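You operate a simulated robot arm through the tools that you are given. There is no shell and no other tool. Be economical: measure what you need, move in short steps, check, and stop when the job is done.

You run a simulated two-armed robot. Do the job below in one go: nothing can be reset, and whatever is moved stays where it is left.

JOB
Take the lid off the green tin on the ledge of the intake table and lay it down there. Open the ties drawer, put the tie with the black tab on the ledge of the intake table away in the inside the ties drawer, then shut the drawer. Put the fuse that says "6 A" from the ledge of the intake table on the tape roll and the fuse labelled "20 A" on the top of the stand under the swing spout. Take the spacer on the top of the stand under the swing spout and put it away on the top of the packing bench. Take the flat brush and leave it on the top of the stand under the swing spout. Take the green clip and put it on top of the brown disc on the tying bench. Any order will do. Set down upright: fuse, flat brush.

Only the result counts: the job must be done as asked and must still hold three seconds after the hand-in. Knocking over, shifting, dropping, spilling or breaking anything else fails it. A push-on lid holds only when it is set on centred and level and pressed home; a screw cap is set on level and turned clockwise until tight.

ROBOT AND FRAMES
Two 7-joint arms with two-finger parallel grippers on one trunk, on a base that drives. Base frame: it is fixed to the floor where the robot stands at the start and does not move with it; the origin is under the middle of the robot, x ahead of it, y to its left, z up; the surface under the hand at the start is at about z = 45. Units: cm, rad, N and s.
The left shoulder is at the start at [10.1, 18.2, 94], the right one opposite. With the tool pointing down near the work surface each hand reaches from about 10 to 74 cm from the robot's upright axis, wherever it stands, measured 20 degrees to its own side. Places, roughly: disc [50, -575, 75]; flat brush (8x4x4 cm) [30, -580, 80]; fuse [25, -200, 50]; green clip (10x7x3 cm) [70, -570, 80]; green tin (7x7x6 cm) [50, -20, 50]; inside the ties drawer [50, -560, 60]; spacer (8x8x3 cm) [-140, -120, 70]; tape roll (6x6x2 cm) [50, -240, 50]; tie with the black tab (10x7x3 cm) [40, -140, 50]; ties drawer [40, -560, 70]; top of the packing bench [-560, -820, 90]; top of the stand under the swing spout [-140, -140, 70]. Payload 3.91 kg a hand.
The tool frame of a hand sits at the grasp point between the pads (the TCP): z along the fingers, y along the line on which they close. The tips reach 3 cm beyond it. Largest opening 11 cm; finger width 2, thickness 1; the body of the gripper, 4.8 by 11.2 cm, starts 5.5 cm behind the TCP.
Orientation is told as [roll, pitch, yaw] about the base's x, y, z axes, in that order, counted from this pose: with the fingers straight down and closing along the base's y, the tool's x points along the base's -x, its y along +y and its z along -z.

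CONTROLS
- The arms move only by the tool servo_tool. It takes "left_targets", "right_targets" or both (then of equal length, played together; a hand with none holds still); each is a list of rows, each a list of 6 numbers: the shift along the tool's x, y, z in units of 40 mm (1.0 is 40 mm), then the turn, a rotation vector about the tool's x, y, z in units of 4 degrees (1.0 is 4 degrees). In form: [[tx, ty, tz, ax, ay, az], ...]. A call has 1 to 10 rows; each row shifts and turns the commanded pose from where the row before left it, along the tool's axes as they then stand. "left_hand" and "right_hand" are, for a hand that has rows, the gripper command, from -1 (fully open) to 1 (shut), values between in proportion, set as the call begins (left out, the last holds). A call with a number of a shift or a turn outside -1 to 1 is refused whole. A row lasts 0.2 s, in which the tool goes at most 5 cm and 0.15 rad; a call with a longer step from one row to the next is refused whole, and so is a gripper value outside its range. A pose out of reach is approached as far as the arm can. The call stops where the force on the tool passes 40 N (or 10 N more than at its start, if that is more) or the arm is blocked; 0.2 s more then pass. Each finger travels about 7.2 cm/s and halts on what it meets, pressing with about 23 N; the grip force reading is that of the motor and also rises with nothing between the fingers. The clock runs only during rows and for 0.2 s after the last one: add rows that do not move to give the fingers time. The reply holds the time, the measured pose of the TCP, the force on the tool along the base axes, the opening and the grip force, in the units named above and with some noise, with the torque about the TCP (base axes, N m) and any sound that the robot's microphone picked up, and new pictures: "views" is both (left out), scene, wrist or none (wrist: the cameras of the hands that moved).
- Cameras (640 x 400 px; columns grow to the right, rows downward): "scene" is now at [23.55, -1.05, 107.78]; the picture's right is [-0.17, -0.99, 0.00], its down [-0.89, 0.15, -0.43] and it looks along [0.42, -0.07, -0.90] (base axes); focal length 285 px, centre (320, 200). "left" rides on the left gripper at [7.2, -1.7, -10.3] in its tool frame; the picture's right is [0.23, 0.97, 0.00], its down [-0.76, 0.18, -0.62] and it looks along [-0.61, 0.14, 0.78] (tool axes); focal length 222 px, centre (320, 200). "right" rides on the right gripper at [7.2, 1.7, -10.3] in its tool frame; the picture's right is [-0.23, 0.97, 0.00], its down [-0.76, -0.18, -0.62] and it looks along [-0.61, -0.14, 0.78] (tool axes); focal length 222 px, centre (320, 200). There is no depth. A picture from a camera that has moved, and an enlarged one, comes with that camera's place and axes in the base frame and with its lens.
- raise_lower(by): slides the trunk up (or, below 0, down) by that many cm; the arms and the scene camera ride with it, the base frame stays. It gives what a move gives, with no picture.
- base_move(legs): drives the robot by 1 to 6 legs, each [ahead, left, turn to the left] in cm, cm and rad, along the robot's own axes; the way and the turn of a leg run together, so that a leg with both is an arc; at most 150 cm and 3.142 rad a leg. The arms and the cameras ride along, it lands a little off, and it stops where it bumps. It gives what a move gives, and a new picture of the scene camera.
- head_to(pan, tilt): turns the head with the scene camera to pan (to the left, within 1.396 rad either way) and tilt (down, from -0.506 to 1.204), counted from straight ahead of the robot. It gives what a move gives, and a new picture of the scene camera.
- close_up(camera, box): a new picture of the part [left, top, right, bottom] of that camera's present view, enlarged. The clock stands still meanwhile.
- hand_in(): hands the job in; it is judged then, once.

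Go step by step. Nothing tells you exact positions but the pictures and the camera data: compare them with the known pose of the tool, close in by small moves and look again before you grip or let go. The budget is 217 turns and 260 pictures, counting those below and the enlarged ones. Unless the task says otherwise, let go and move clear before handing in.

The tools are called after ">>>" as a command line: name --argument value ..., lists and objects as JSON in quotes. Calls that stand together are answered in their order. servo_tool: Moves the arms, as the interface text tells. Its arguments: {"type":"object","properties":{"left_targets":{"type":"array","items":{"type":"array","items":{"type":"number"}}},"left_hand":{"type":"number"},"right_targets":{"type":"array","items":{"type":"array","items":{"type":"number"}}},"right_hand":{"type":"number"},"views":{"type":"string","enum":["both","scene","wrist","none"]}},"required":[]} The other tools are called the same way: raise_lower (by) slides the trunk up or down; base_move (legs) drives the base; head_to (pan, tilt) turns the head that bears the scene camera; close_up (camera, box) takes an enlarged picture of a part of a camera's view; hand_in () hands the job in.

At the start:

```text
time_s: 0.0
left_ee_pos: [41.71, 10.92, 68.21]
left_orientation: [0.001, -0.001, 0.001]
left_wrist_force: [0.2, 0.1, -0.2]
left_ft_torque: [-0.03, 0.03, 0.02]
left_finger_gap: 10.99
left_gripper_force: 0.0
right_ee_pos: [41.32, -27.9, 71.64]
right_orientation: [0.0, 0.0, 0.001]
right_wrist_force: [0.2, -0.7, -0.6]
right_ft_torque: [0.01, -0.03, 0.02]
right_finger_gap: 11.02
right_gripper_force: 0.2
trunk travel left (down, up): [-20.0, 31.4]
robot x, y, heading: [-0.02, -0.25, -0.0]
head pan, tilt: [-0.171, 1.127]
```

scene: 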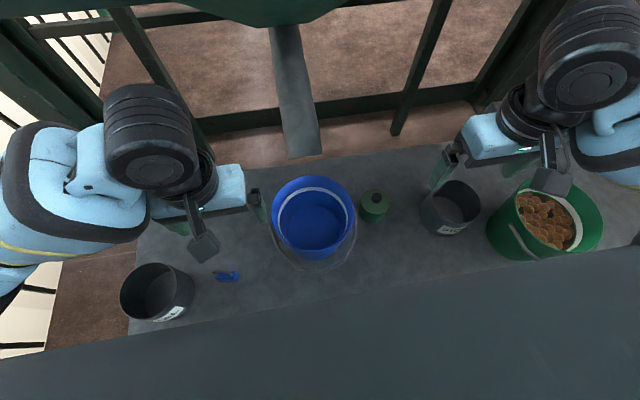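
right: 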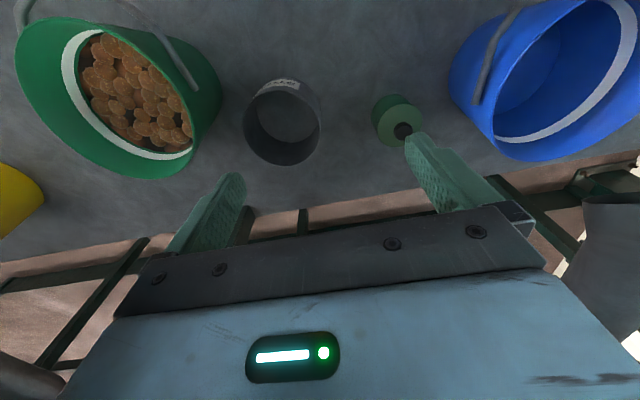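
left: 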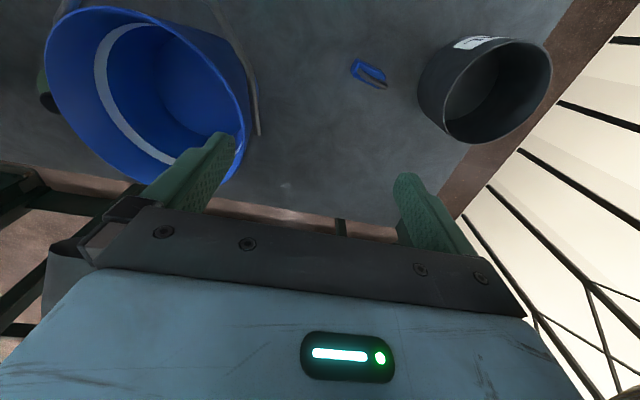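

I see the green tin near [49, -17, 48] between a blue bucket and a dark pot. I'll look closer at the tin and its lid, and at the surroundings.

>>> close_up --camera "scene" --box '[320, 150, 480, 250]'

>>> head_to --pan -1.0 --tilt 0.5

```text
4.00 times, centred on (400, 200) of scene
camera zoom: at [23.55, -1.05, 107.78], right [-0.17, -0.99, 0.0], down [-0.89, 0.15, -0.43], along [0.42, -0.07, -0.9], focal length 1140 px, centre (0, 200)
```

zoom: 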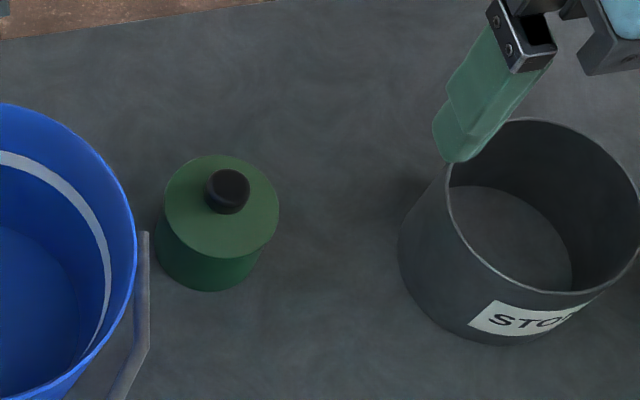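

```text
time_s: 1.1
left_ee_pos: [41.71, 11.09, 68.2]
left_orientation: [0.0, 0.001, 0.0]
left_wrist_force: [-0.3, 0.2, 0.0]
left_ft_torque: [-0.01, 0.01, 0.02]
left_finger_gap: 11.01
left_gripper_force: 0.1
right_ee_pos: [41.28, -27.9, 71.76]
right_orientation: [0.0, 0.0, 0.0]
right_wrist_force: [-0.4, -0.4, 0.4]
right_ft_torque: [-0.03, -0.02, -0.01]
right_finger_gap: 11.0
right_gripper_force: 0.1
trunk travel left (down, up): [-20.0, 31.4]
robot x, y, heading: [0.04, -0.1, 0.001]
head pan, tilt: [-1.0, 0.499]
camera scene: at [22.44, -7.66, 112.72], right [-0.84, -0.54, 0.0], down [-0.26, 0.4, -0.88], along [0.47, -0.74, -0.48], focal length 285 px, centre (320, 200)
```

scene: 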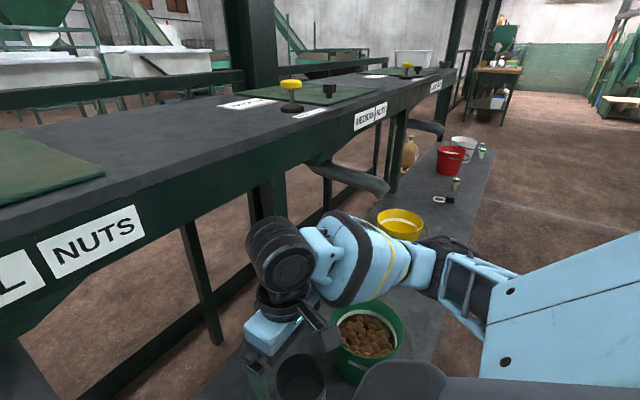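

The lid has a black knob near [48.4, -18, 51.5]; bucket rims look to be at about z 55. I'll bring the right hand above the knob and look.

>>> servo_tool --right_targets '[[-0.44, 0.62, 0.7, 0, 0, 0], [-0.44, 0.62, 0.7, 0, 0, 0], [-0.45, 0.62, 0.7, 0, 0, 0], [-0.45, 0.62, 0.7, 0, 0, 0]]' --right_hand -0.1 --views "wrist"

>>> head_to --pan -0.35 --tilt 1.0

```text
time_s: 2.1
left_ee_pos: [41.86, 11.03, 68.26]
left_orientation: [0.0, 0.0, -0.001]
left_wrist_force: [0.5, 0.0, -0.1]
left_ft_torque: [0.02, -0.02, 0.0]
left_finger_gap: 11.0
left_gripper_force: 0.1
right_ee_pos: [48.4, -17.77, 60.38]
right_orientation: [-0.002, 0.001, -0.001]
right_wrist_force: [0.1, 0.1, -0.1]
right_ft_torque: [0.03, 0.01, -0.01]
right_finger_gap: 6.08
right_gripper_force: 0.0
trunk travel left (down, up): [-20.0, 31.4]
robot x, y, heading: [-0.09, -0.14, -0.002]
head pan, tilt: [-1.0, 0.499]
camera right: at [41.15, -16.04, 70.63], right [0.23, 0.97, 0.0], down [0.76, -0.18, 0.62], along [0.61, -0.14, -0.78], focal length 222 px, centre (320, 200)
```

right: 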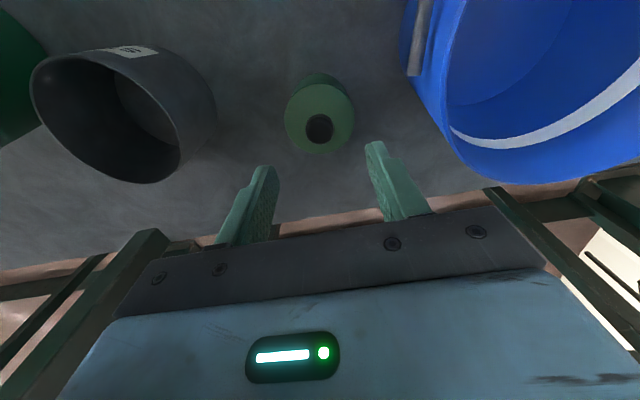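

```text
time_s: 3.2
left_ee_pos: [41.83, 11.0, 68.15]
left_orientation: [-0.001, 0.0, -0.001]
left_wrist_force: [0.0, 0.1, -0.2]
left_ft_torque: [-0.01, -0.01, 0.01]
left_finger_gap: 10.99
left_gripper_force: 0.1
right_ee_pos: [48.34, -17.8, 60.59]
right_orientation: [0.0, -0.002, -0.001]
right_wrist_force: [0.2, 0.3, 1.0]
right_ft_torque: [0.01, 0.02, -0.04]
right_finger_gap: 6.05
right_gripper_force: 0.1
trunk travel left (down, up): [-20.0, 31.4]
robot x, y, heading: [-0.02, -0.3, 0.003]
head pan, tilt: [-0.351, 1.0]
camera scene: at [24.06, -2.41, 108.62], right [-0.34, -0.94, 0.0], down [-0.79, 0.29, -0.54], along [0.51, -0.19, -0.84], focal length 285 px, centre (320, 200)
```

scene: 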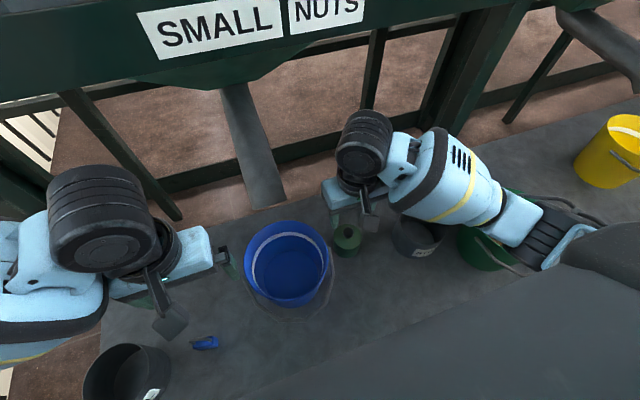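

The knob is about [48.1, -17.7, 52], directly between the fingers. I'll lower the hand around it.

>>> servo_tool --right_targets '[[0.05, 0.02, 0.7, 0, 0, 0], [0, 0, 0.7, 0, 0, 0], [0, 0, 0.15, 0, 0, 0], [0, 0, 0, 0, 0, 0]]' --right_hand -0.1 --views "wrist"

```text
time_s: 4.2
left_ee_pos: [41.84, 11.05, 68.19]
left_orientation: [0.0, 0.0, 0.0]
left_wrist_force: [-0.1, 0.4, -0.4]
left_ft_torque: [-0.01, -0.05, 0.0]
left_finger_gap: 11.0
left_gripper_force: 0.0
right_ee_pos: [48.26, -17.89, 53.96]
right_orientation: [-0.001, -0.002, 0.001]
right_wrist_force: [-0.5, -1.0, 0.3]
right_ft_torque: [-0.03, 0.0, -0.01]
right_finger_gap: 6.03
right_gripper_force: 0.0
trunk travel left (down, up): [-20.0, 31.4]
robot x, y, heading: [-0.34, 0.05, 0.001]
head pan, tilt: [-0.351, 1.0]
camera right: at [40.96, -16.03, 64.25], right [0.23, 0.97, 0.0], down [0.76, -0.18, 0.62], along [0.61, -0.14, -0.78], focal length 222 px, centre (320, 200)
```

right: 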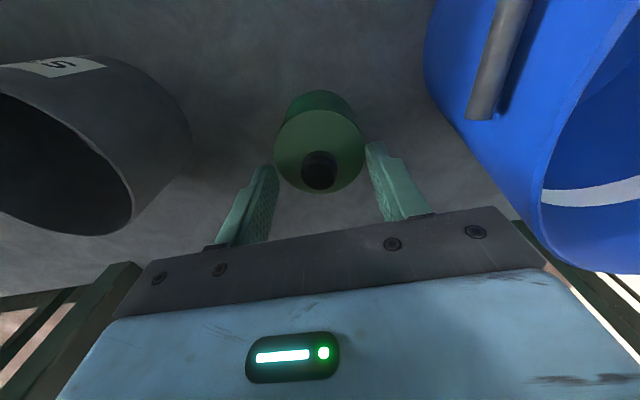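

The knob sits between the fingertips. I'll close on it.

>>> servo_tool --right_targets '[[0, 0, 0.05, 0, 0, 0], [0, 0, 0, 0, 0, 0], [0, 0, 0, 0, 0, 0], [0, 0, 0, 0, 0, 0]]' --right_hand 1 --views "wrist"

```text
time_s: 5.2
left_ee_pos: [41.78, 11.06, 68.27]
left_orientation: [0.001, 0.0, 0.001]
left_wrist_force: [0.6, 0.1, -0.3]
left_ft_torque: [0.0, -0.02, 0.0]
left_finger_gap: 10.98
left_gripper_force: 0.1
right_ee_pos: [48.28, -17.67, 53.87]
right_orientation: [-0.001, -0.001, -0.001]
right_wrist_force: [-0.1, 0.3, -0.1]
right_ft_torque: [0.0, 0.02, 0.0]
right_finger_gap: 2.24
right_gripper_force: 22.9
trunk travel left (down, up): [-20.0, 31.4]
robot x, y, heading: [-0.11, 0.4, 0.0]
head pan, tilt: [-0.351, 1.0]
heard: snap
camera right: at [40.97, -16.05, 64.15], right [0.23, 0.97, 0.0], down [0.76, -0.18, 0.62], along [0.61, -0.14, -0.78], focal length 222 px, centre (320, 200)
```

right: 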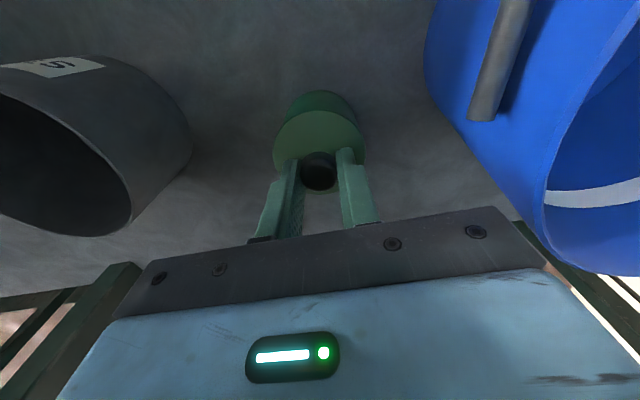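

The knob is held, 2.2 cm wide. I'll lift slowly, watching the force.

>>> servo_tool --right_targets '[[0, 0, -0.1, 0, 0, 0], [0, 0, -0.15, 0, 0, 0], [0, 0, -0.25, 0, 0, 0], [0, 0, -0.3, 0, 0, 0]]' --views "wrist"

```text
time_s: 6.2
left_ee_pos: [41.75, 11.03, 68.2]
left_orientation: [0.0, 0.001, -0.001]
left_wrist_force: [0.2, 0.0, 0.4]
left_ft_torque: [0.02, 0.02, 0.02]
left_finger_gap: 11.0
left_gripper_force: 0.0
right_ee_pos: [48.19, -17.95, 57.25]
right_orientation: [0.001, -0.001, 0.0]
right_wrist_force: [0.4, 0.2, 0.0]
right_ft_torque: [0.01, -0.01, -0.04]
right_finger_gap: 2.24
right_gripper_force: 23.5
trunk travel left (down, up): [-20.0, 31.4]
robot x, y, heading: [-0.04, 0.37, -0.001]
head pan, tilt: [-0.351, 1.0]
camera right: at [40.95, -16.21, 67.49], right [0.23, 0.97, 0.0], down [0.76, -0.18, 0.62], along [0.61, -0.14, -0.78], focal length 222 px, centre (320, 200)
```

right: 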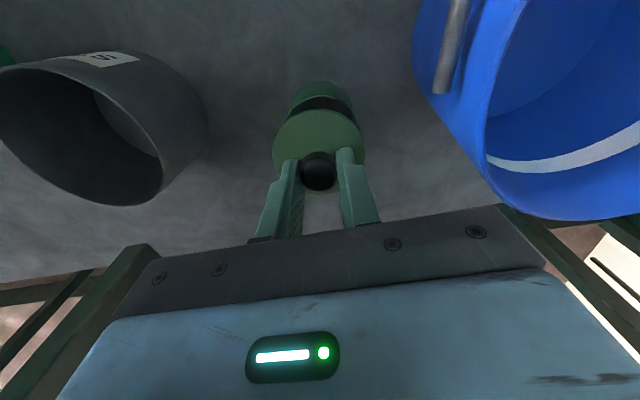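

The lid came off and the tin stayed. I'll carry the lid toward the robot to about [38, -21].

>>> servo_tool --right_targets '[[0, 0, -0.5, 0, 0, 0], [0.85, -0.26, 0, 0, 0, 0], [0.85, -0.27, 0, 0, 0, 0], [0.85, -0.27, 0, 0, 0, 0], [0, 0, 0.6, 0, 0, 0], [0, 0, 0.6, 0, 0, 0], [0, 0, 0, 0, 0, 0]]' --views "both"

```text
time_s: 7.8
left_ee_pos: [41.83, 10.94, 68.21]
left_orientation: [0.001, -0.001, -0.001]
left_wrist_force: [0.4, -0.1, 0.6]
left_ft_torque: [-0.01, -0.03, 0.01]
left_finger_gap: 10.98
left_gripper_force: 0.1
right_ee_pos: [38.22, -20.97, 54.51]
right_orientation: [0.002, 0.0, -0.001]
right_wrist_force: [-0.4, 0.1, -0.9]
right_ft_torque: [0.01, -0.01, -0.01]
right_finger_gap: 2.26
right_gripper_force: 22.8
trunk travel left (down, up): [-20.0, 31.4]
robot x, y, heading: [0.02, 0.05, -0.003]
head pan, tilt: [-0.351, 1.0]
camera scene: at [24.06, -2.4, 108.62], right [-0.34, -0.94, 0.0], down [-0.79, 0.29, -0.54], along [0.51, -0.19, -0.84], focal length 285 px, centre (320, 200)
camera right: at [30.92, -19.32, 64.71], right [0.23, 0.97, 0.0], down [0.76, -0.18, 0.62], along [0.61, -0.14, -0.78], focal length 222 px, centre (320, 200)
```

scene: 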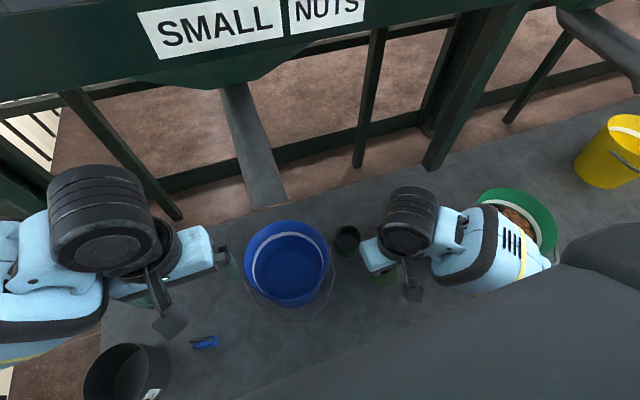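
right: 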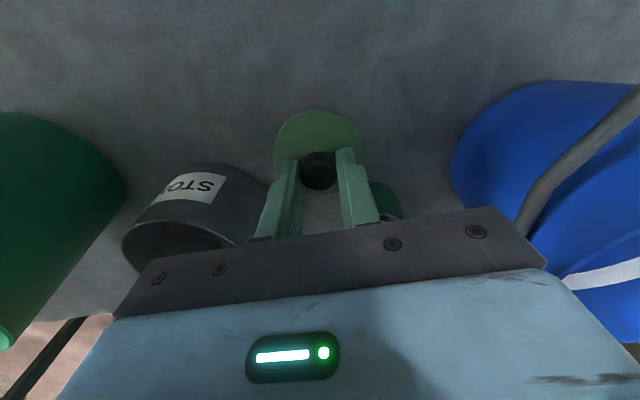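

Clear below. I'll descend in small steps until contact.

>>> servo_tool --right_targets '[[0, 0, 0.5, 0, 0, 0], [0, 0, 0.25, 0, 0, 0], [0, 0, 0.15, 0, 0, 0], [0, 0, 0.1, 0, 0, 0], [0, 0, 0.1, 0, 0, 0]]' --views "wrist"

```text
time_s: 9.0
left_ee_pos: [41.76, 11.1, 68.23]
left_orientation: [0.0, -0.001, -0.001]
left_wrist_force: [0.4, 0.2, -0.1]
left_ft_torque: [0.0, -0.02, 0.02]
left_finger_gap: 11.01
left_gripper_force: 0.0
right_ee_pos: [38.03, -21.07, 50.2]
right_orientation: [-0.001, 0.0, -0.001]
right_wrist_force: [-0.2, 0.2, -0.4]
right_ft_torque: [0.02, -0.01, 0.02]
right_finger_gap: 2.26
right_gripper_force: 23.0
trunk travel left (down, up): [-20.0, 31.4]
robot x, y, heading: [-0.16, 0.28, 0.001]
head pan, tilt: [-0.351, 1.0]
camera right: at [30.78, -19.37, 60.38], right [0.23, 0.97, 0.0], down [0.76, -0.18, 0.62], along [0.61, -0.14, -0.78], focal length 222 px, centre (320, 200)
```

right: 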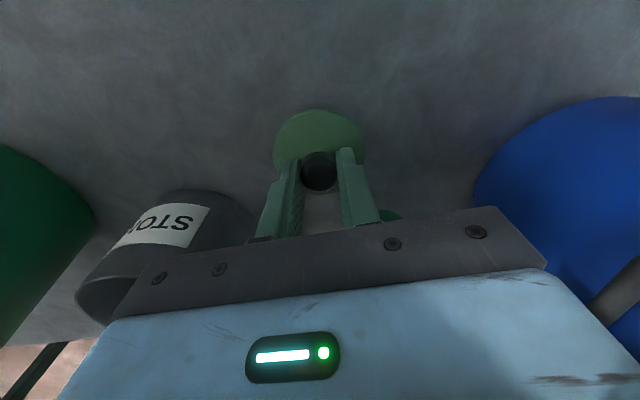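

>>> servo_tool --right_targets '[[0, 0, 0.08, 0, 0, 0], [0, 0, 0.08, 0, 0, 0], [0, 0, 0.08, 0, 0, 0], [0, 0, 0.08, 0, 0, 0], [0, 0, 0.08, 0, 0, 0], [0, 0, 0.08, 0, 0, 0]]' --views "wrist"

```text
time_s: 10.1
left_ee_pos: [41.76, 11.1, 68.36]
left_orientation: [0.0, -0.003, 0.0]
left_wrist_force: [-0.7, 0.4, 0.0]
left_ft_torque: [0.0, -0.03, 0.03]
left_finger_gap: 10.99
left_gripper_force: 0.1
right_ee_pos: [38.12, -21.06, 49.01]
right_orientation: [0.001, -0.005, 0.003]
right_wrist_force: [-7.6, -0.5, 20.6]
right_ft_torque: [-0.07, 0.22, 0.01]
right_finger_gap: 2.25
right_gripper_force: 22.9
trunk travel left (down, up): [-20.0, 31.4]
robot x, y, heading: [0.19, -0.08, -0.0]
head pan, tilt: [-0.351, 1.0]
stopped in row 5 (right hand): the force on the tool passed its limit at 46 N (the readings are from after the stop); the commanded pose is now the measured one
camera right: at [30.81, -19.32, 59.24], right [0.23, 0.97, 0.0], down [0.76, -0.18, 0.63], along [0.61, -0.14, -0.78], focal length 222 px, centre (320, 200)
```

right: 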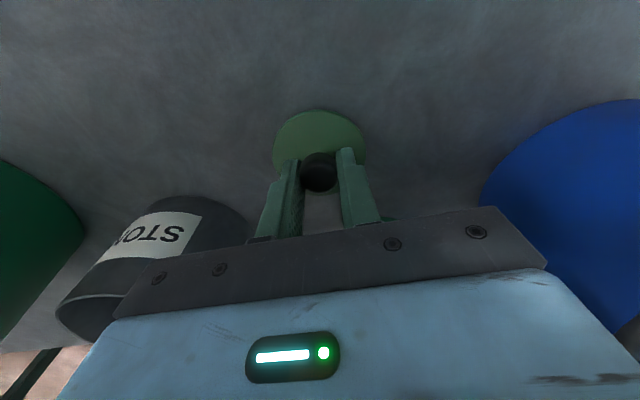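

Lid is on the ledge at z ≈ 45. Opening the fingers a bit and rising clear, back to a stowed height.

>>> servo_tool --right_targets '[[0, 0, -0.02, 0, 0, 0], [0, 0, 0, 0, 0, 0], [0, 0, -0.3, 0, 0, 0], [0, 0, -1, 0, 0, 0], [0, 0, -1, 0, 0, 0], [0, 0, -1, 0, 0, 0], [0, 0, -1, 0, 0, 0], [0, 0, -1, 0, 0, 0]]' --right_hand 0 --views "wrist"

>>> head_to --pan -1.3 --tilt 0.3

```text
time_s: 11.9
left_ee_pos: [41.95, 11.12, 68.21]
left_orientation: [0.001, -0.001, 0.0]
left_wrist_force: [-1.0, 0.3, 0.5]
left_ft_torque: [0.03, 0.02, -0.02]
left_finger_gap: 11.03
left_gripper_force: 0.1
right_ee_pos: [38.29, -20.98, 69.9]
right_orientation: [0.0, -0.006, -0.001]
right_wrist_force: [0.2, 0.0, 0.2]
right_ft_torque: [-0.01, 0.02, -0.03]
right_finger_gap: 5.48
right_gripper_force: 0.0
trunk travel left (down, up): [-20.0, 31.4]
robot x, y, heading: [-0.23, 0.02, -0.001]
head pan, tilt: [-0.351, 1.0]
camera right: at [30.91, -19.18, 80.28], right [0.23, 0.97, 0.0], down [0.76, -0.18, 0.63], along [0.61, -0.14, -0.78], focal length 222 px, centre (320, 200)
```

right: 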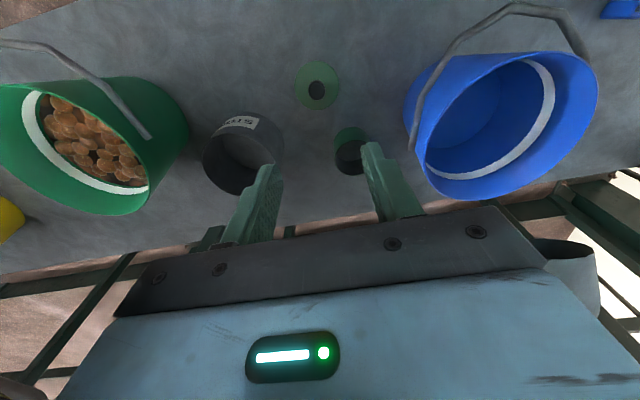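

```text
time_s: 13.2
left_ee_pos: [41.78, 10.99, 68.22]
left_orientation: [0.001, 0.001, 0.001]
left_wrist_force: [-0.3, 0.9, 0.1]
left_ft_torque: [-0.04, 0.01, 0.01]
left_finger_gap: 10.99
left_gripper_force: 0.1
right_ee_pos: [38.2, -20.93, 70.0]
right_orientation: [0.001, -0.005, -0.001]
right_wrist_force: [-0.1, -0.7, 0.5]
right_ft_torque: [0.02, 0.0, -0.01]
right_finger_gap: 5.51
right_gripper_force: 0.1
trunk travel left (down, up): [-20.0, 31.4]
robot x, y, heading: [0.2, -0.35, -0.001]
head pan, tilt: [-1.3, 0.3]
camera scene: at [20.01, -9.02, 114.56], right [-0.96, -0.27, 0.0], down [-0.08, 0.29, -0.96], along [0.26, -0.92, -0.3], focal length 285 px, centre (320, 200)
```

scene: 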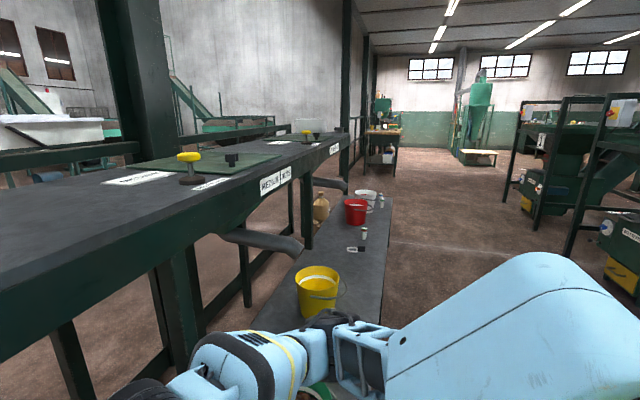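

The lid lies on the ledge beside the tin. Next I raise the trunk for clearance and slide sideways along the ledge toward the tie.

>>> raise_lower --by 10

>>> base_move --legs '[[0, -130, 0]]'

>>> head_to --pan -0.4 --tilt 0.95

```text
time_s: 14.5
left_ee_pos: [41.72, 11.02, 78.21]
left_orientation: [0.001, -0.001, 0.001]
left_wrist_force: [0.0, -0.4, -0.4]
left_ft_torque: [0.0, -0.01, 0.0]
left_finger_gap: 10.98
left_gripper_force: 0.0
right_ee_pos: [38.03, -21.05, 80.15]
right_orientation: [0.002, -0.005, 0.001]
right_wrist_force: [0.2, -0.3, -0.1]
right_ft_torque: [-0.04, 0.0, -0.03]
right_finger_gap: 5.52
right_gripper_force: 0.0
trunk travel left (down, up): [-30.0, 21.4]
robot x, y, heading: [0.02, 0.16, 0.003]
head pan, tilt: [-1.3, 0.3]
```

```text
time_s: 18.9
left_ee_pos: [41.48, -20.64, 78.11]
left_orientation: [-0.001, -0.002, 0.004]
left_wrist_force: [-0.2, -0.8, -0.1]
left_ft_torque: [-0.02, 0.0, 0.0]
left_finger_gap: 11.02
left_gripper_force: 0.2
right_ee_pos: [37.81, -52.72, 80.2]
right_orientation: [-0.003, -0.007, 0.003]
right_wrist_force: [0.7, 0.6, -0.4]
right_ft_torque: [0.01, 0.01, 0.01]
right_finger_gap: 5.48
right_gripper_force: 0.0
trunk travel left (down, up): [-30.0, 21.4]
robot x, y, heading: [-0.38, -32.16, 0.008]
head pan, tilt: [-1.3, 0.3]
stopped in leg 1: the robot was blocked; the commanded pose is now the measured one
camera scene: at [16.7, -40.68, 125.06], right [-0.96, -0.27, 0.0], down [-0.08, 0.28, -0.96], along [0.26, -0.92, -0.29], focal length 285 px, centre (320, 200)
```

scene: 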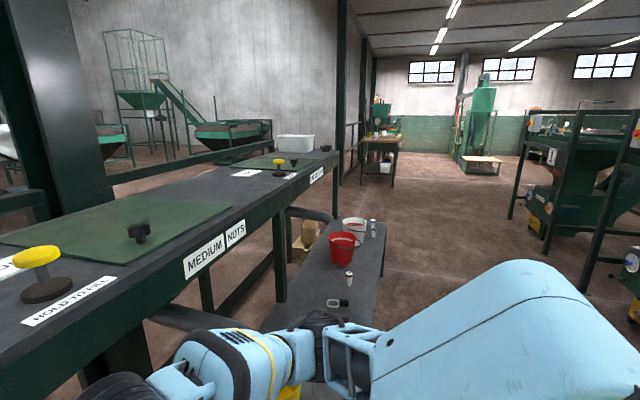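

```text
time_s: 20.1
left_ee_pos: [41.57, -20.72, 78.36]
left_orientation: [-0.001, 0.0, 0.005]
left_wrist_force: [-0.1, -0.3, -0.8]
left_ft_torque: [0.0, 0.0, 0.0]
left_finger_gap: 10.99
left_gripper_force: 0.1
right_ee_pos: [37.95, -52.73, 80.08]
right_orientation: [-0.001, -0.004, 0.003]
right_wrist_force: [-0.6, 0.2, -0.8]
right_ft_torque: [0.0, 0.0, -0.02]
right_finger_gap: 5.5
right_gripper_force: 0.2
trunk travel left (down, up): [-30.0, 21.4]
robot x, y, heading: [-0.07, -31.75, 0.003]
head pan, tilt: [-0.4, 0.949]
camera scene: at [20.91, -34.61, 119.46], right [-0.39, -0.92, 0.0], down [-0.75, 0.31, -0.58], along [0.54, -0.22, -0.81], focal length 285 px, centre (320, 200)
```

scene: 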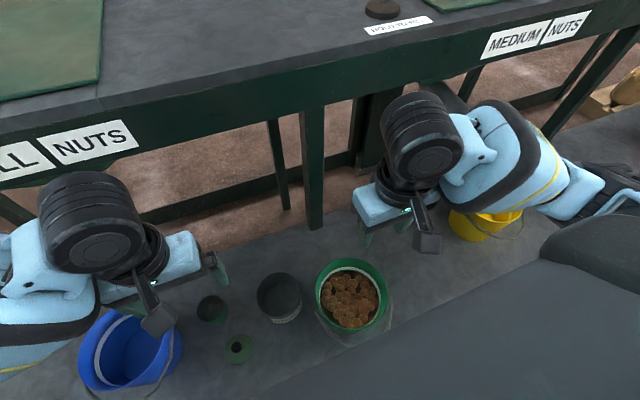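

The drive was blocked at y = -32. I'll look at what the arm or base met.

>>> close_up --camera "scene" --box '[320, 60, 640, 260]'

>>> head_to --pan -1.39 --tilt 1.0

```text
2.00 times, centred on (480, 160) of scene
camera zoom: at [20.91, -34.61, 119.46], right [-0.39, -0.92, 0.0], down [-0.75, 0.31, -0.58], along [0.54, -0.22, -0.81], focal length 570 px, centre (0, 280)
```

zoom: 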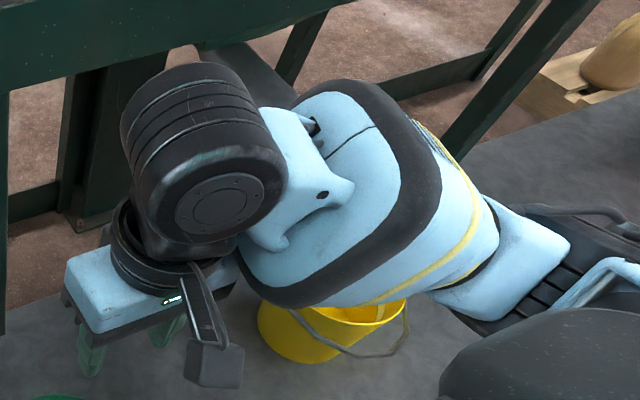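

```text
time_s: 21.4
left_ee_pos: [41.53, -20.76, 78.24]
left_orientation: [-0.002, 0.001, 0.004]
left_wrist_force: [-0.2, 0.5, -0.2]
left_ft_torque: [-0.01, -0.02, -0.02]
left_finger_gap: 11.03
left_gripper_force: 0.1
right_ee_pos: [37.95, -52.81, 80.25]
right_orientation: [-0.001, -0.006, 0.004]
right_wrist_force: [0.4, 0.0, -0.5]
right_ft_torque: [-0.02, -0.02, 0.0]
right_finger_gap: 5.5
right_gripper_force: 0.1
trunk travel left (down, up): [-30.0, 21.4]
robot x, y, heading: [-0.0, -31.79, 0.004]
head pan, tilt: [-1.389, 1.0]
camera scene: at [15.5, -38.65, 119.09], right [-0.98, -0.19, 0.0], down [-0.16, 0.83, -0.54], along [0.1, -0.53, -0.84], focal length 285 px, centre (320, 200)
```

scene: 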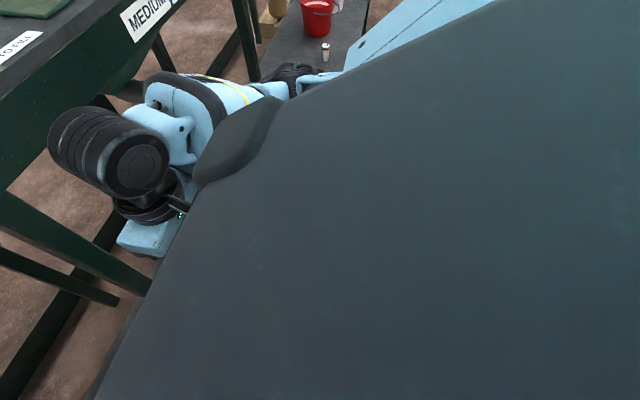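

The right forearm seems to be against the next chute. I'll back away 35 cm first, then slide along.

>>> base_move --legs '[[-40, 0, 0], [0, -105, 0]]'

>>> head_to --pan -0.2 --tilt 0.7

```text
time_s: 33.3
left_ee_pos: [3.91, -129.2, 78.34]
left_orientation: [0.0, 0.001, 0.037]
left_wrist_force: [-0.3, -0.6, 0.4]
left_ft_torque: [0.0, 0.0, 0.02]
left_finger_gap: 10.98
left_gripper_force: 0.1
right_ee_pos: [1.56, -161.3, 80.12]
right_orientation: [-0.001, -0.005, 0.037]
right_wrist_force: [-0.4, -0.3, 0.0]
right_ft_torque: [-0.02, 0.05, 0.01]
right_finger_gap: 5.51
right_gripper_force: 0.1
trunk travel left (down, up): [-30.0, 21.4]
robot x, y, heading: [-36.9, -141.67, 0.035]
head pan, tilt: [-1.389, 1.0]
camera scene: at [-21.37, -147.96, 119.09], right [-0.98, -0.22, 0.0], down [-0.18, 0.82, -0.54], along [0.12, -0.53, -0.84], focal length 285 px, centre (320, 200)
```

scene: 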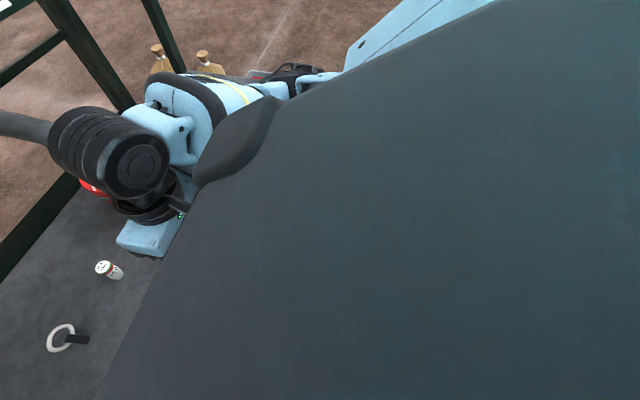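

```text
time_s: 34.7
left_ee_pos: [4.02, -129.24, 78.21]
left_orientation: [-0.001, -0.001, 0.036]
left_wrist_force: [0.2, 0.4, -0.6]
left_ft_torque: [-0.03, 0.02, 0.0]
left_finger_gap: 11.01
left_gripper_force: 0.0
right_ee_pos: [1.59, -161.34, 80.16]
right_orientation: [0.0, -0.004, 0.038]
right_wrist_force: [0.3, 0.1, 0.2]
right_ft_torque: [0.02, 0.03, 0.0]
right_finger_gap: 5.49
right_gripper_force: 0.0
trunk travel left (down, up): [-30.0, 21.4]
robot x, y, heading: [-37.31, -141.29, 0.039]
head pan, tilt: [-0.201, 0.7]
camera scene: at [-14.51, -142.54, 121.43], right [-0.16, -0.99, 0.0], down [-0.64, 0.1, -0.76], along [0.75, -0.12, -0.64], focal length 285 px, centre (320, 200)
```

scene: 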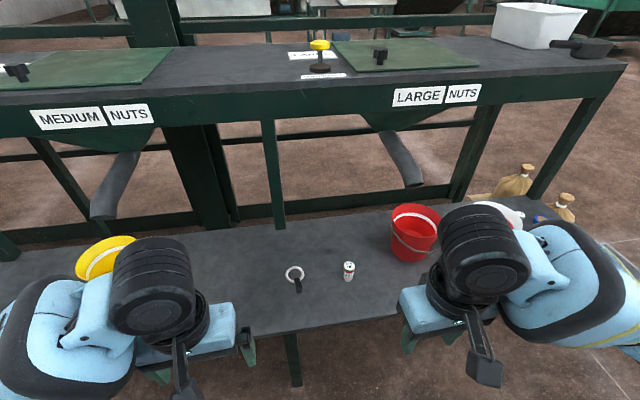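

The tie (white ring, black tab) is near [40, -143, 45] and a fuse beside it. Let me enlarge.

>>> close_up --camera "scene" --box '[270, 250, 370, 312]'

>>> head_to --pan -0.8 --tilt 0.6

```text
6.40 times, centred on (320, 281) of scene
camera zoom: at [-14.51, -142.54, 121.43], right [-0.16, -0.99, 0.0], down [-0.64, 0.1, -0.76], along [0.75, -0.12, -0.64], focal length 1824 px, centre (320, -318)
```

zoom: 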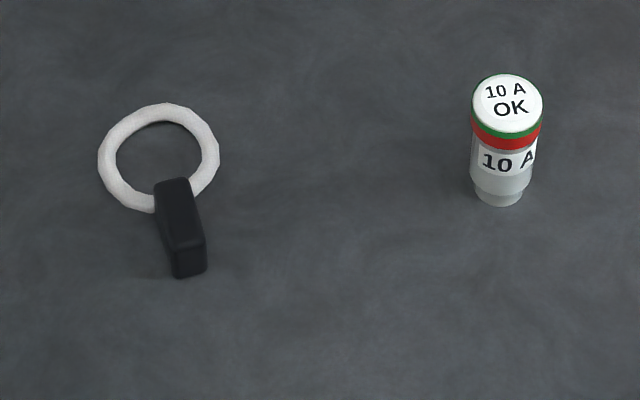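

```text
time_s: 35.7
left_ee_pos: [4.02, -129.12, 78.23]
left_orientation: [-0.002, 0.0, 0.037]
left_wrist_force: [-0.6, 0.2, -0.2]
left_ft_torque: [0.01, 0.03, 0.02]
left_finger_gap: 10.99
left_gripper_force: 0.0
right_ee_pos: [1.56, -161.4, 80.11]
right_orientation: [0.0, -0.005, 0.035]
right_wrist_force: [0.5, -0.2, -0.1]
right_ft_torque: [0.0, -0.02, 0.0]
right_finger_gap: 5.49
right_gripper_force: 0.0
trunk travel left (down, up): [-30.0, 21.4]
robot x, y, heading: [-37.25, -141.67, 0.034]
head pan, tilt: [-0.799, 0.6]
camera scene: at [-16.49, -147.24, 122.29], right [-0.69, -0.72, 0.0], down [-0.41, 0.39, -0.82], along [0.6, -0.57, -0.57], focal length 285 px, centre (320, 200)
```

scene: 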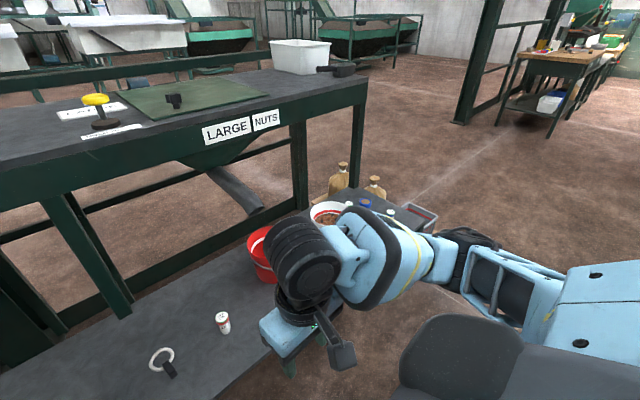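

This fuse is "10 A", a distractor that stays. I'll drive closer and grip the tie's black tab with the left hand.

>>> base_move --legs '[[25, -11, -0.036]]'

>>> head_to --pan 0.0 --tilt 1.0

```text
time_s: 37.6
left_ee_pos: [29.49, -140.81, 78.23]
left_orientation: [-0.001, 0.0, 0.007]
left_wrist_force: [0.4, -0.3, -0.4]
left_ft_torque: [0.01, -0.01, 0.02]
left_finger_gap: 10.99
left_gripper_force: 0.1
right_ee_pos: [26.03, -172.83, 80.13]
right_orientation: [0.0, -0.006, 0.008]
right_wrist_force: [0.3, 0.8, 0.4]
right_ft_torque: [-0.02, -0.04, 0.01]
right_finger_gap: 5.5
right_gripper_force: 0.2
trunk travel left (down, up): [-30.0, 21.4]
robot x, y, heading: [-12.45, -151.9, 0.013]
head pan, tilt: [-0.799, 0.6]
camera scene: at [8.34, -158.26, 122.28], right [-0.71, -0.7, 0.0], down [-0.4, 0.4, -0.82], along [0.58, -0.59, -0.57], focal length 285 px, centre (320, 200)
```

scene: 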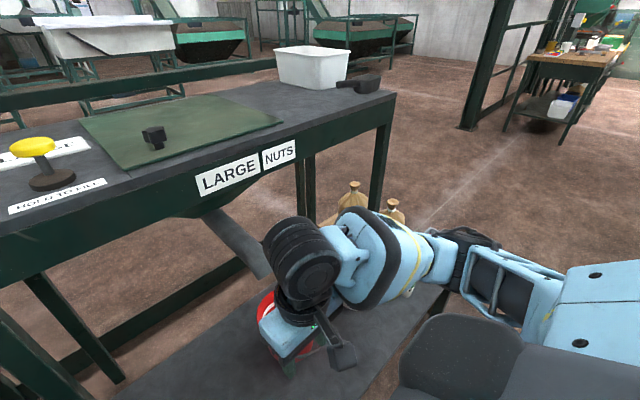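

```text
time_s: 38.8
left_ee_pos: [29.36, -140.81, 78.17]
left_orientation: [-0.001, 0.002, 0.008]
left_wrist_force: [-0.2, 0.7, -0.2]
left_ft_torque: [0.0, -0.01, -0.01]
left_finger_gap: 11.02
left_gripper_force: 0.0
right_ee_pos: [25.96, -172.83, 80.12]
right_orientation: [0.0, -0.005, 0.006]
right_wrist_force: [0.2, 0.2, 0.5]
right_ft_torque: [-0.01, 0.01, -0.03]
right_finger_gap: 5.49
right_gripper_force: 0.1
trunk travel left (down, up): [-30.0, 21.4]
robot x, y, heading: [-12.62, -151.85, 0.006]
head pan, tilt: [0.0, 1.0]
camera scene: at [9.04, -151.89, 119.1], right [0.01, -1.0, 0.0], down [-0.84, -0.01, -0.54], along [0.54, 0.0, -0.84], focal length 285 px, centre (320, 200)
```

scene: 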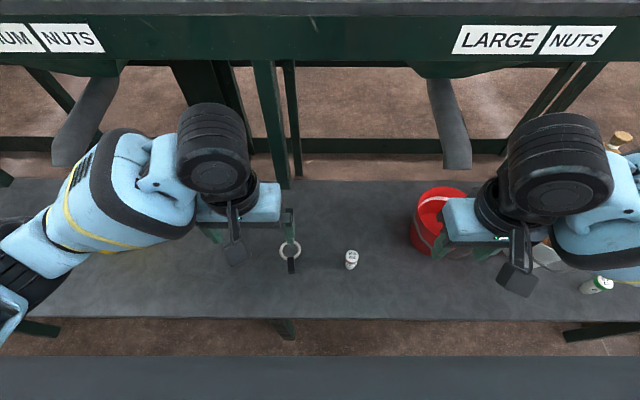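

I move the left hand above the tab at about [35, -143.8].

>>> servo_tool --left_targets '[[-0.28, -0.14, 1, 0, 0, -0.38], [-0.28, -0.14, 1, 0, 0, -0.38], [-0.28, -0.14, 1, 0, 0, -0.38], [-0.28, -0.14, 1, 0, 0, -0.38], [-0.28, -0.14, 1, 0, 0, -0.38]]' --left_hand -0.2 --views "both"

```text
time_s: 40.0
left_ee_pos: [35.33, -143.18, 58.16]
left_orientation: [0.001, 0.0, 0.14]
left_wrist_force: [0.4, -0.5, 0.2]
left_ft_torque: [-0.05, 0.0, 0.03]
left_finger_gap: 6.6
left_gripper_force: 0.0
right_ee_pos: [26.03, -172.82, 80.1]
right_orientation: [0.002, -0.005, 0.007]
right_wrist_force: [-0.1, -0.1, 0.8]
right_ft_torque: [-0.03, -0.01, 0.02]
right_finger_gap: 5.49
right_gripper_force: 0.2
trunk travel left (down, up): [-30.0, 21.4]
robot x, y, heading: [-12.1, -151.73, 0.012]
head pan, tilt: [0.0, 1.0]
camera scene: at [9.05, -151.91, 119.09], right [0.01, -1.0, 0.0], down [-0.84, -0.01, -0.54], along [0.54, 0.0, -0.84], focal length 285 px, centre (320, 200)
camera left: at [28.35, -145.76, 68.44], right [-0.36, 0.93, 0.0], down [0.73, 0.28, 0.62], along [0.58, 0.22, -0.78], focal length 222 px, centre (320, 200)
```

scene: 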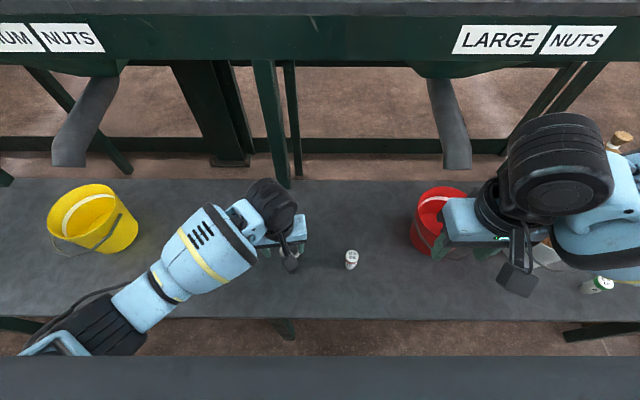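
left: 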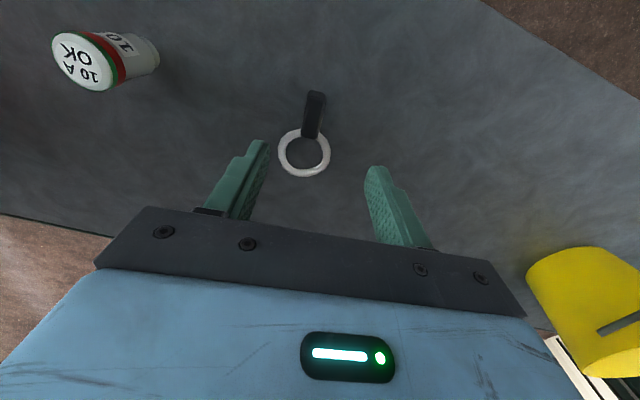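

The tab is at [35.0, -143.9]. I lower onto it and grip.

>>> servo_tool --left_targets '[[0.05, -0.08, 0.8, 0, 0, 0], [0.05, -0.08, 0.8, 0, 0, 0], [0, 0, 0.6, 0, 0, 0], [0, 0, 0.2, 0, 0, 0], [0, 0, 0, 0, 0, 0]]' --views "wrist"

```text
time_s: 41.2
left_ee_pos: [34.99, -144.07, 48.66]
left_orientation: [-0.002, 0.0, 0.138]
left_wrist_force: [0.4, 0.2, 0.8]
left_ft_torque: [0.01, 0.0, -0.03]
left_finger_gap: 6.62
left_gripper_force: 0.1
right_ee_pos: [25.91, -172.81, 80.14]
right_orientation: [0.002, -0.006, 0.006]
right_wrist_force: [-0.5, 0.9, 0.8]
right_ft_torque: [-0.01, -0.02, -0.01]
right_finger_gap: 5.5
right_gripper_force: 0.0
trunk travel left (down, up): [-30.0, 21.4]
robot x, y, heading: [-12.37, -152.0, 0.006]
head pan, tilt: [0.0, 1.0]
camera left: at [27.93, -146.46, 58.89], right [-0.36, 0.93, 0.0], down [0.73, 0.28, 0.62], along [0.58, 0.22, -0.78], focal length 222 px, centre (320, 200)
```

left: 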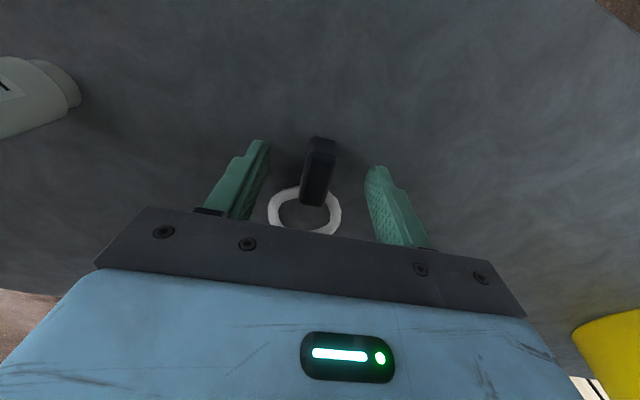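

>>> servo_tool --left_targets '[[0, 0, 0.03, 0, 0, 0], [0, 0, 0, 0, 0, 0], [0, 0, 0, 0, 0, 0], [0, 0, 0, 0, 0, 0], [0, 0, -0.5, 0, 0, 0], [0, 0, -0.5, 0, 0, 0]]' --left_hand 1 --views "wrist"

```text
time_s: 42.6
left_ee_pos: [34.68, -144.04, 52.54]
left_orientation: [0.0, 0.001, 0.14]
left_wrist_force: [0.0, -0.2, 0.2]
left_ft_torque: [0.0, 0.01, 0.01]
left_finger_gap: 1.67
left_gripper_force: 23.0
right_ee_pos: [25.82, -172.77, 80.25]
right_orientation: [0.001, -0.006, 0.007]
right_wrist_force: [-0.6, 0.2, -0.6]
right_ft_torque: [-0.01, -0.04, 0.01]
right_finger_gap: 5.51
right_gripper_force: 0.1
trunk travel left (down, up): [-30.0, 21.4]
robot x, y, heading: [-12.22, -151.86, 0.009]
head pan, tilt: [0.0, 1.0]
camera left: at [27.76, -146.48, 62.87], right [-0.36, 0.93, 0.0], down [0.73, 0.28, 0.62], along [0.58, 0.22, -0.78], focal length 222 px, centre (320, 200)
```

left: 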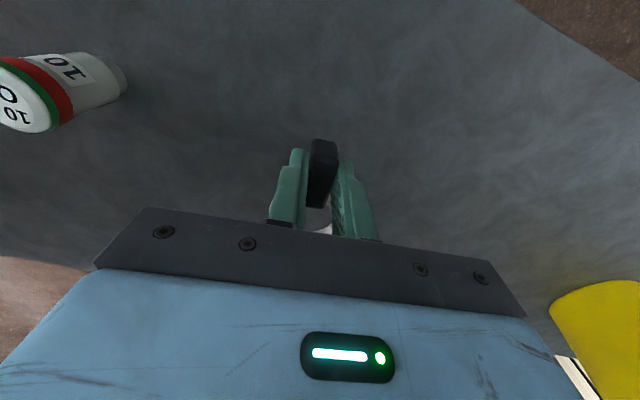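

Tie gripped (1.67 cm). I raise the left hand, then back off and shift along to the fuses.

>>> servo_tool --left_targets '[[0.2, 0, -0.95, 0, 0, 0], [0.2, 0, -0.95, 0, 0, 0], [0.2, 0, -0.95, 0, 0, 0], [0.2, 0, -0.95, 0, 0, 0], [0.2, 0, -0.95, 0, 0, 0], [0.2, 0, -0.95, 0, 0, 0]]' --views "none"

>>> base_move --legs '[[-22, 0, 0], [0, -65, 0]]'

>>> head_to --pan 0.0 --tilt 0.8

```text
time_s: 44.0
left_ee_pos: [29.69, -144.71, 75.26]
left_orientation: [0.0, 0.002, 0.138]
left_wrist_force: [-0.1, 0.0, -1.0]
left_ft_torque: [0.01, 0.03, -0.01]
left_finger_gap: 1.63
left_gripper_force: 23.0
right_ee_pos: [25.89, -172.81, 80.17]
right_orientation: [0.001, -0.008, 0.008]
right_wrist_force: [0.4, 0.5, 0.2]
right_ft_torque: [0.0, -0.05, 0.02]
right_finger_gap: 5.47
right_gripper_force: 0.1
trunk travel left (down, up): [-30.0, 21.4]
robot x, y, heading: [-12.55, -152.15, 0.01]
head pan, tilt: [0.0, 1.0]
```

```text
time_s: 51.6
left_ee_pos: [7.89, -211.52, 75.21]
left_orientation: [-0.001, 0.001, 0.149]
left_wrist_force: [0.0, -0.2, 0.5]
left_ft_torque: [0.01, 0.0, 0.02]
left_finger_gap: 1.64
left_gripper_force: 23.0
right_ee_pos: [4.34, -239.64, 80.33]
right_orientation: [0.0, -0.006, 0.019]
right_wrist_force: [-0.2, 0.3, 0.6]
right_ft_torque: [-0.01, -0.03, 0.01]
right_finger_gap: 5.5
right_gripper_force: 0.0
trunk travel left (down, up): [-30.0, 21.4]
robot x, y, heading: [-34.04, -219.29, 0.019]
head pan, tilt: [0.0, 1.0]
camera scene: at [-12.74, -218.86, 119.09], right [0.02, -1.0, 0.0], down [-0.84, -0.02, -0.54], along [0.54, 0.01, -0.84], focal length 285 px, centre (320, 200)
```

scene: 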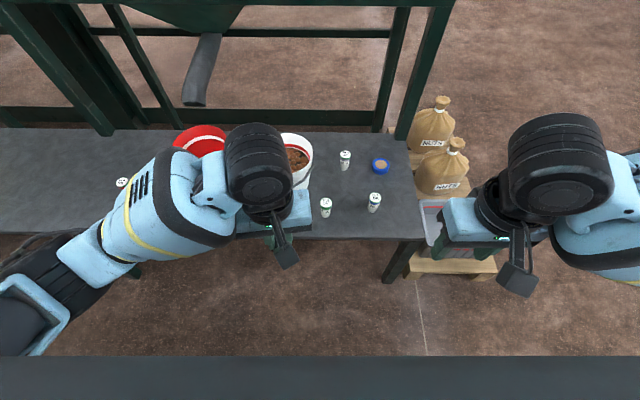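

```text
time_s: 52.3
left_ee_pos: [7.84, -211.61, 75.23]
left_orientation: [0.0, 0.001, 0.149]
left_wrist_force: [-0.4, 0.5, 0.3]
left_ft_torque: [0.03, -0.04, 0.02]
left_finger_gap: 1.65
left_gripper_force: 23.4
right_ee_pos: [4.47, -239.77, 80.2]
right_orientation: [0.001, -0.006, 0.017]
right_wrist_force: [0.0, -0.6, -0.5]
right_ft_torque: [0.0, 0.03, 0.03]
right_finger_gap: 5.51
right_gripper_force: 0.1
trunk travel left (down, up): [-30.0, 21.4]
robot x, y, heading: [-33.73, -218.84, 0.019]
head pan, tilt: [0.0, 0.799]
camera scene: at [-11.64, -218.83, 120.6], right [0.02, -1.0, 0.0], down [-0.72, -0.01, -0.7], along [0.7, 0.01, -0.72], focal length 285 px, centre (320, 200)
```

scene: 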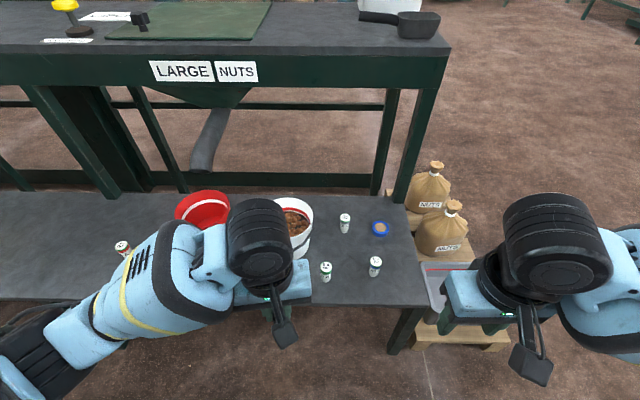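

>>> close_up --camera "scene" --box '[300, 200, 428, 280]'

```text
5.00 times, centred on (364, 240) of scene
camera zoom: at [-11.64, -218.83, 120.6], right [0.02, -1.0, 0.0], down [-0.72, -0.01, -0.7], along [0.7, 0.01, -0.72], focal length 1425 px, centre (100, 0)
```

zoom: 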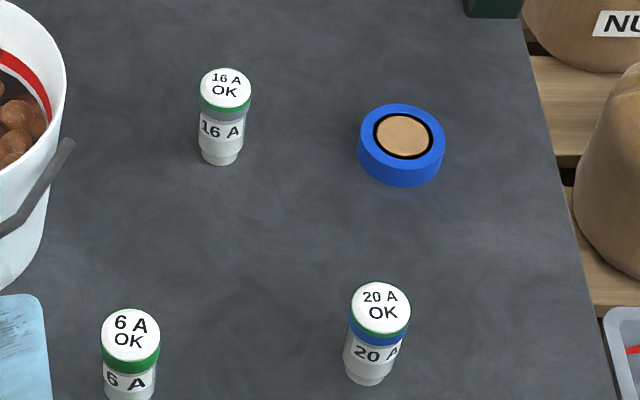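

6A is near [31, -220], 20A near [33, -234], tape roll near [47.7, -238]. I'll drive so that the right hand reaches all of these with the left hand out of the way.

>>> base_move --legs '[[23, 13, -0.019]]'

>>> head_to --pan -0.3 --tilt 1.0

```text
time_s: 54.3
left_ee_pos: [31.83, -198.42, 75.23]
left_orientation: [-0.003, 0.0, 0.133]
left_wrist_force: [-0.2, 0.0, -0.7]
left_ft_torque: [0.0, 0.02, -0.02]
left_finger_gap: 1.65
left_gripper_force: 22.6
right_ee_pos: [27.93, -226.52, 80.2]
right_orientation: [0.0, -0.006, 0.002]
right_wrist_force: [-0.1, 0.6, 0.3]
right_ft_torque: [0.0, 0.05, 0.03]
right_finger_gap: 5.5
right_gripper_force: 0.1
trunk travel left (down, up): [-30.0, 21.4]
robot x, y, heading: [-9.99, -205.53, 0.004]
head pan, tilt: [0.0, 0.799]
camera scene: at [12.19, -205.43, 120.6], right [0.0, -1.0, 0.0], down [-0.72, 0.0, -0.7], along [0.7, 0.0, -0.72], focal length 285 px, centre (320, 200)
```

scene: 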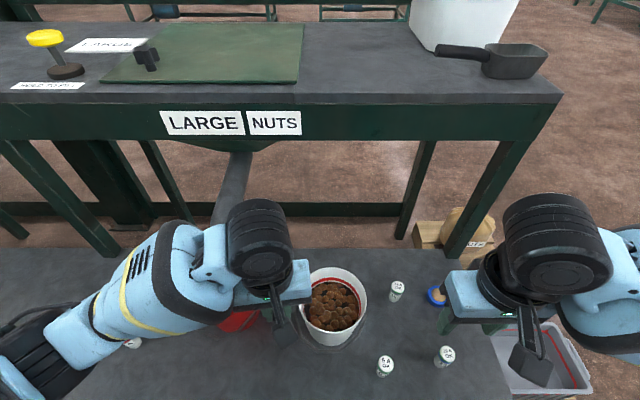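

```text
time_s: 55.1
left_ee_pos: [31.86, -198.41, 75.16]
left_orientation: [0.0, -0.001, 0.133]
left_wrist_force: [0.3, 0.0, -0.3]
left_ft_torque: [0.0, 0.0, 0.01]
left_finger_gap: 1.63
left_gripper_force: 22.9
right_ee_pos: [27.96, -226.53, 80.21]
right_orientation: [0.001, -0.005, 0.002]
right_wrist_force: [-0.1, -0.1, -0.1]
right_ft_torque: [-0.02, 0.03, 0.02]
right_finger_gap: 5.5
right_gripper_force: 0.2
trunk travel left (down, up): [-30.0, 21.4]
robot x, y, heading: [-10.19, -205.32, 0.006]
head pan, tilt: [-0.3, 1.0]
camera scene: at [10.73, -207.51, 119.1], right [-0.29, -0.96, 0.0], down [-0.8, 0.25, -0.54], along [0.52, -0.16, -0.84], focal length 285 px, centre (320, 200)
```

scene: 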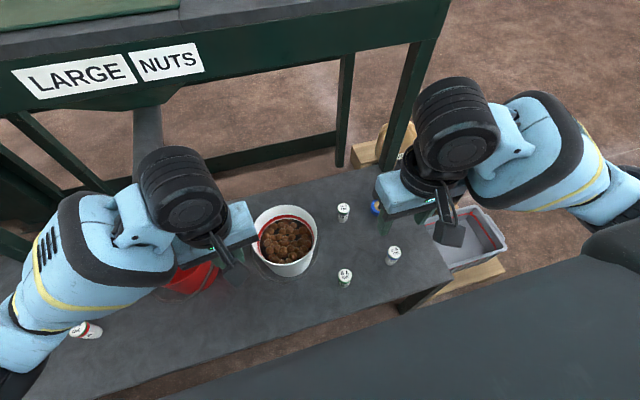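

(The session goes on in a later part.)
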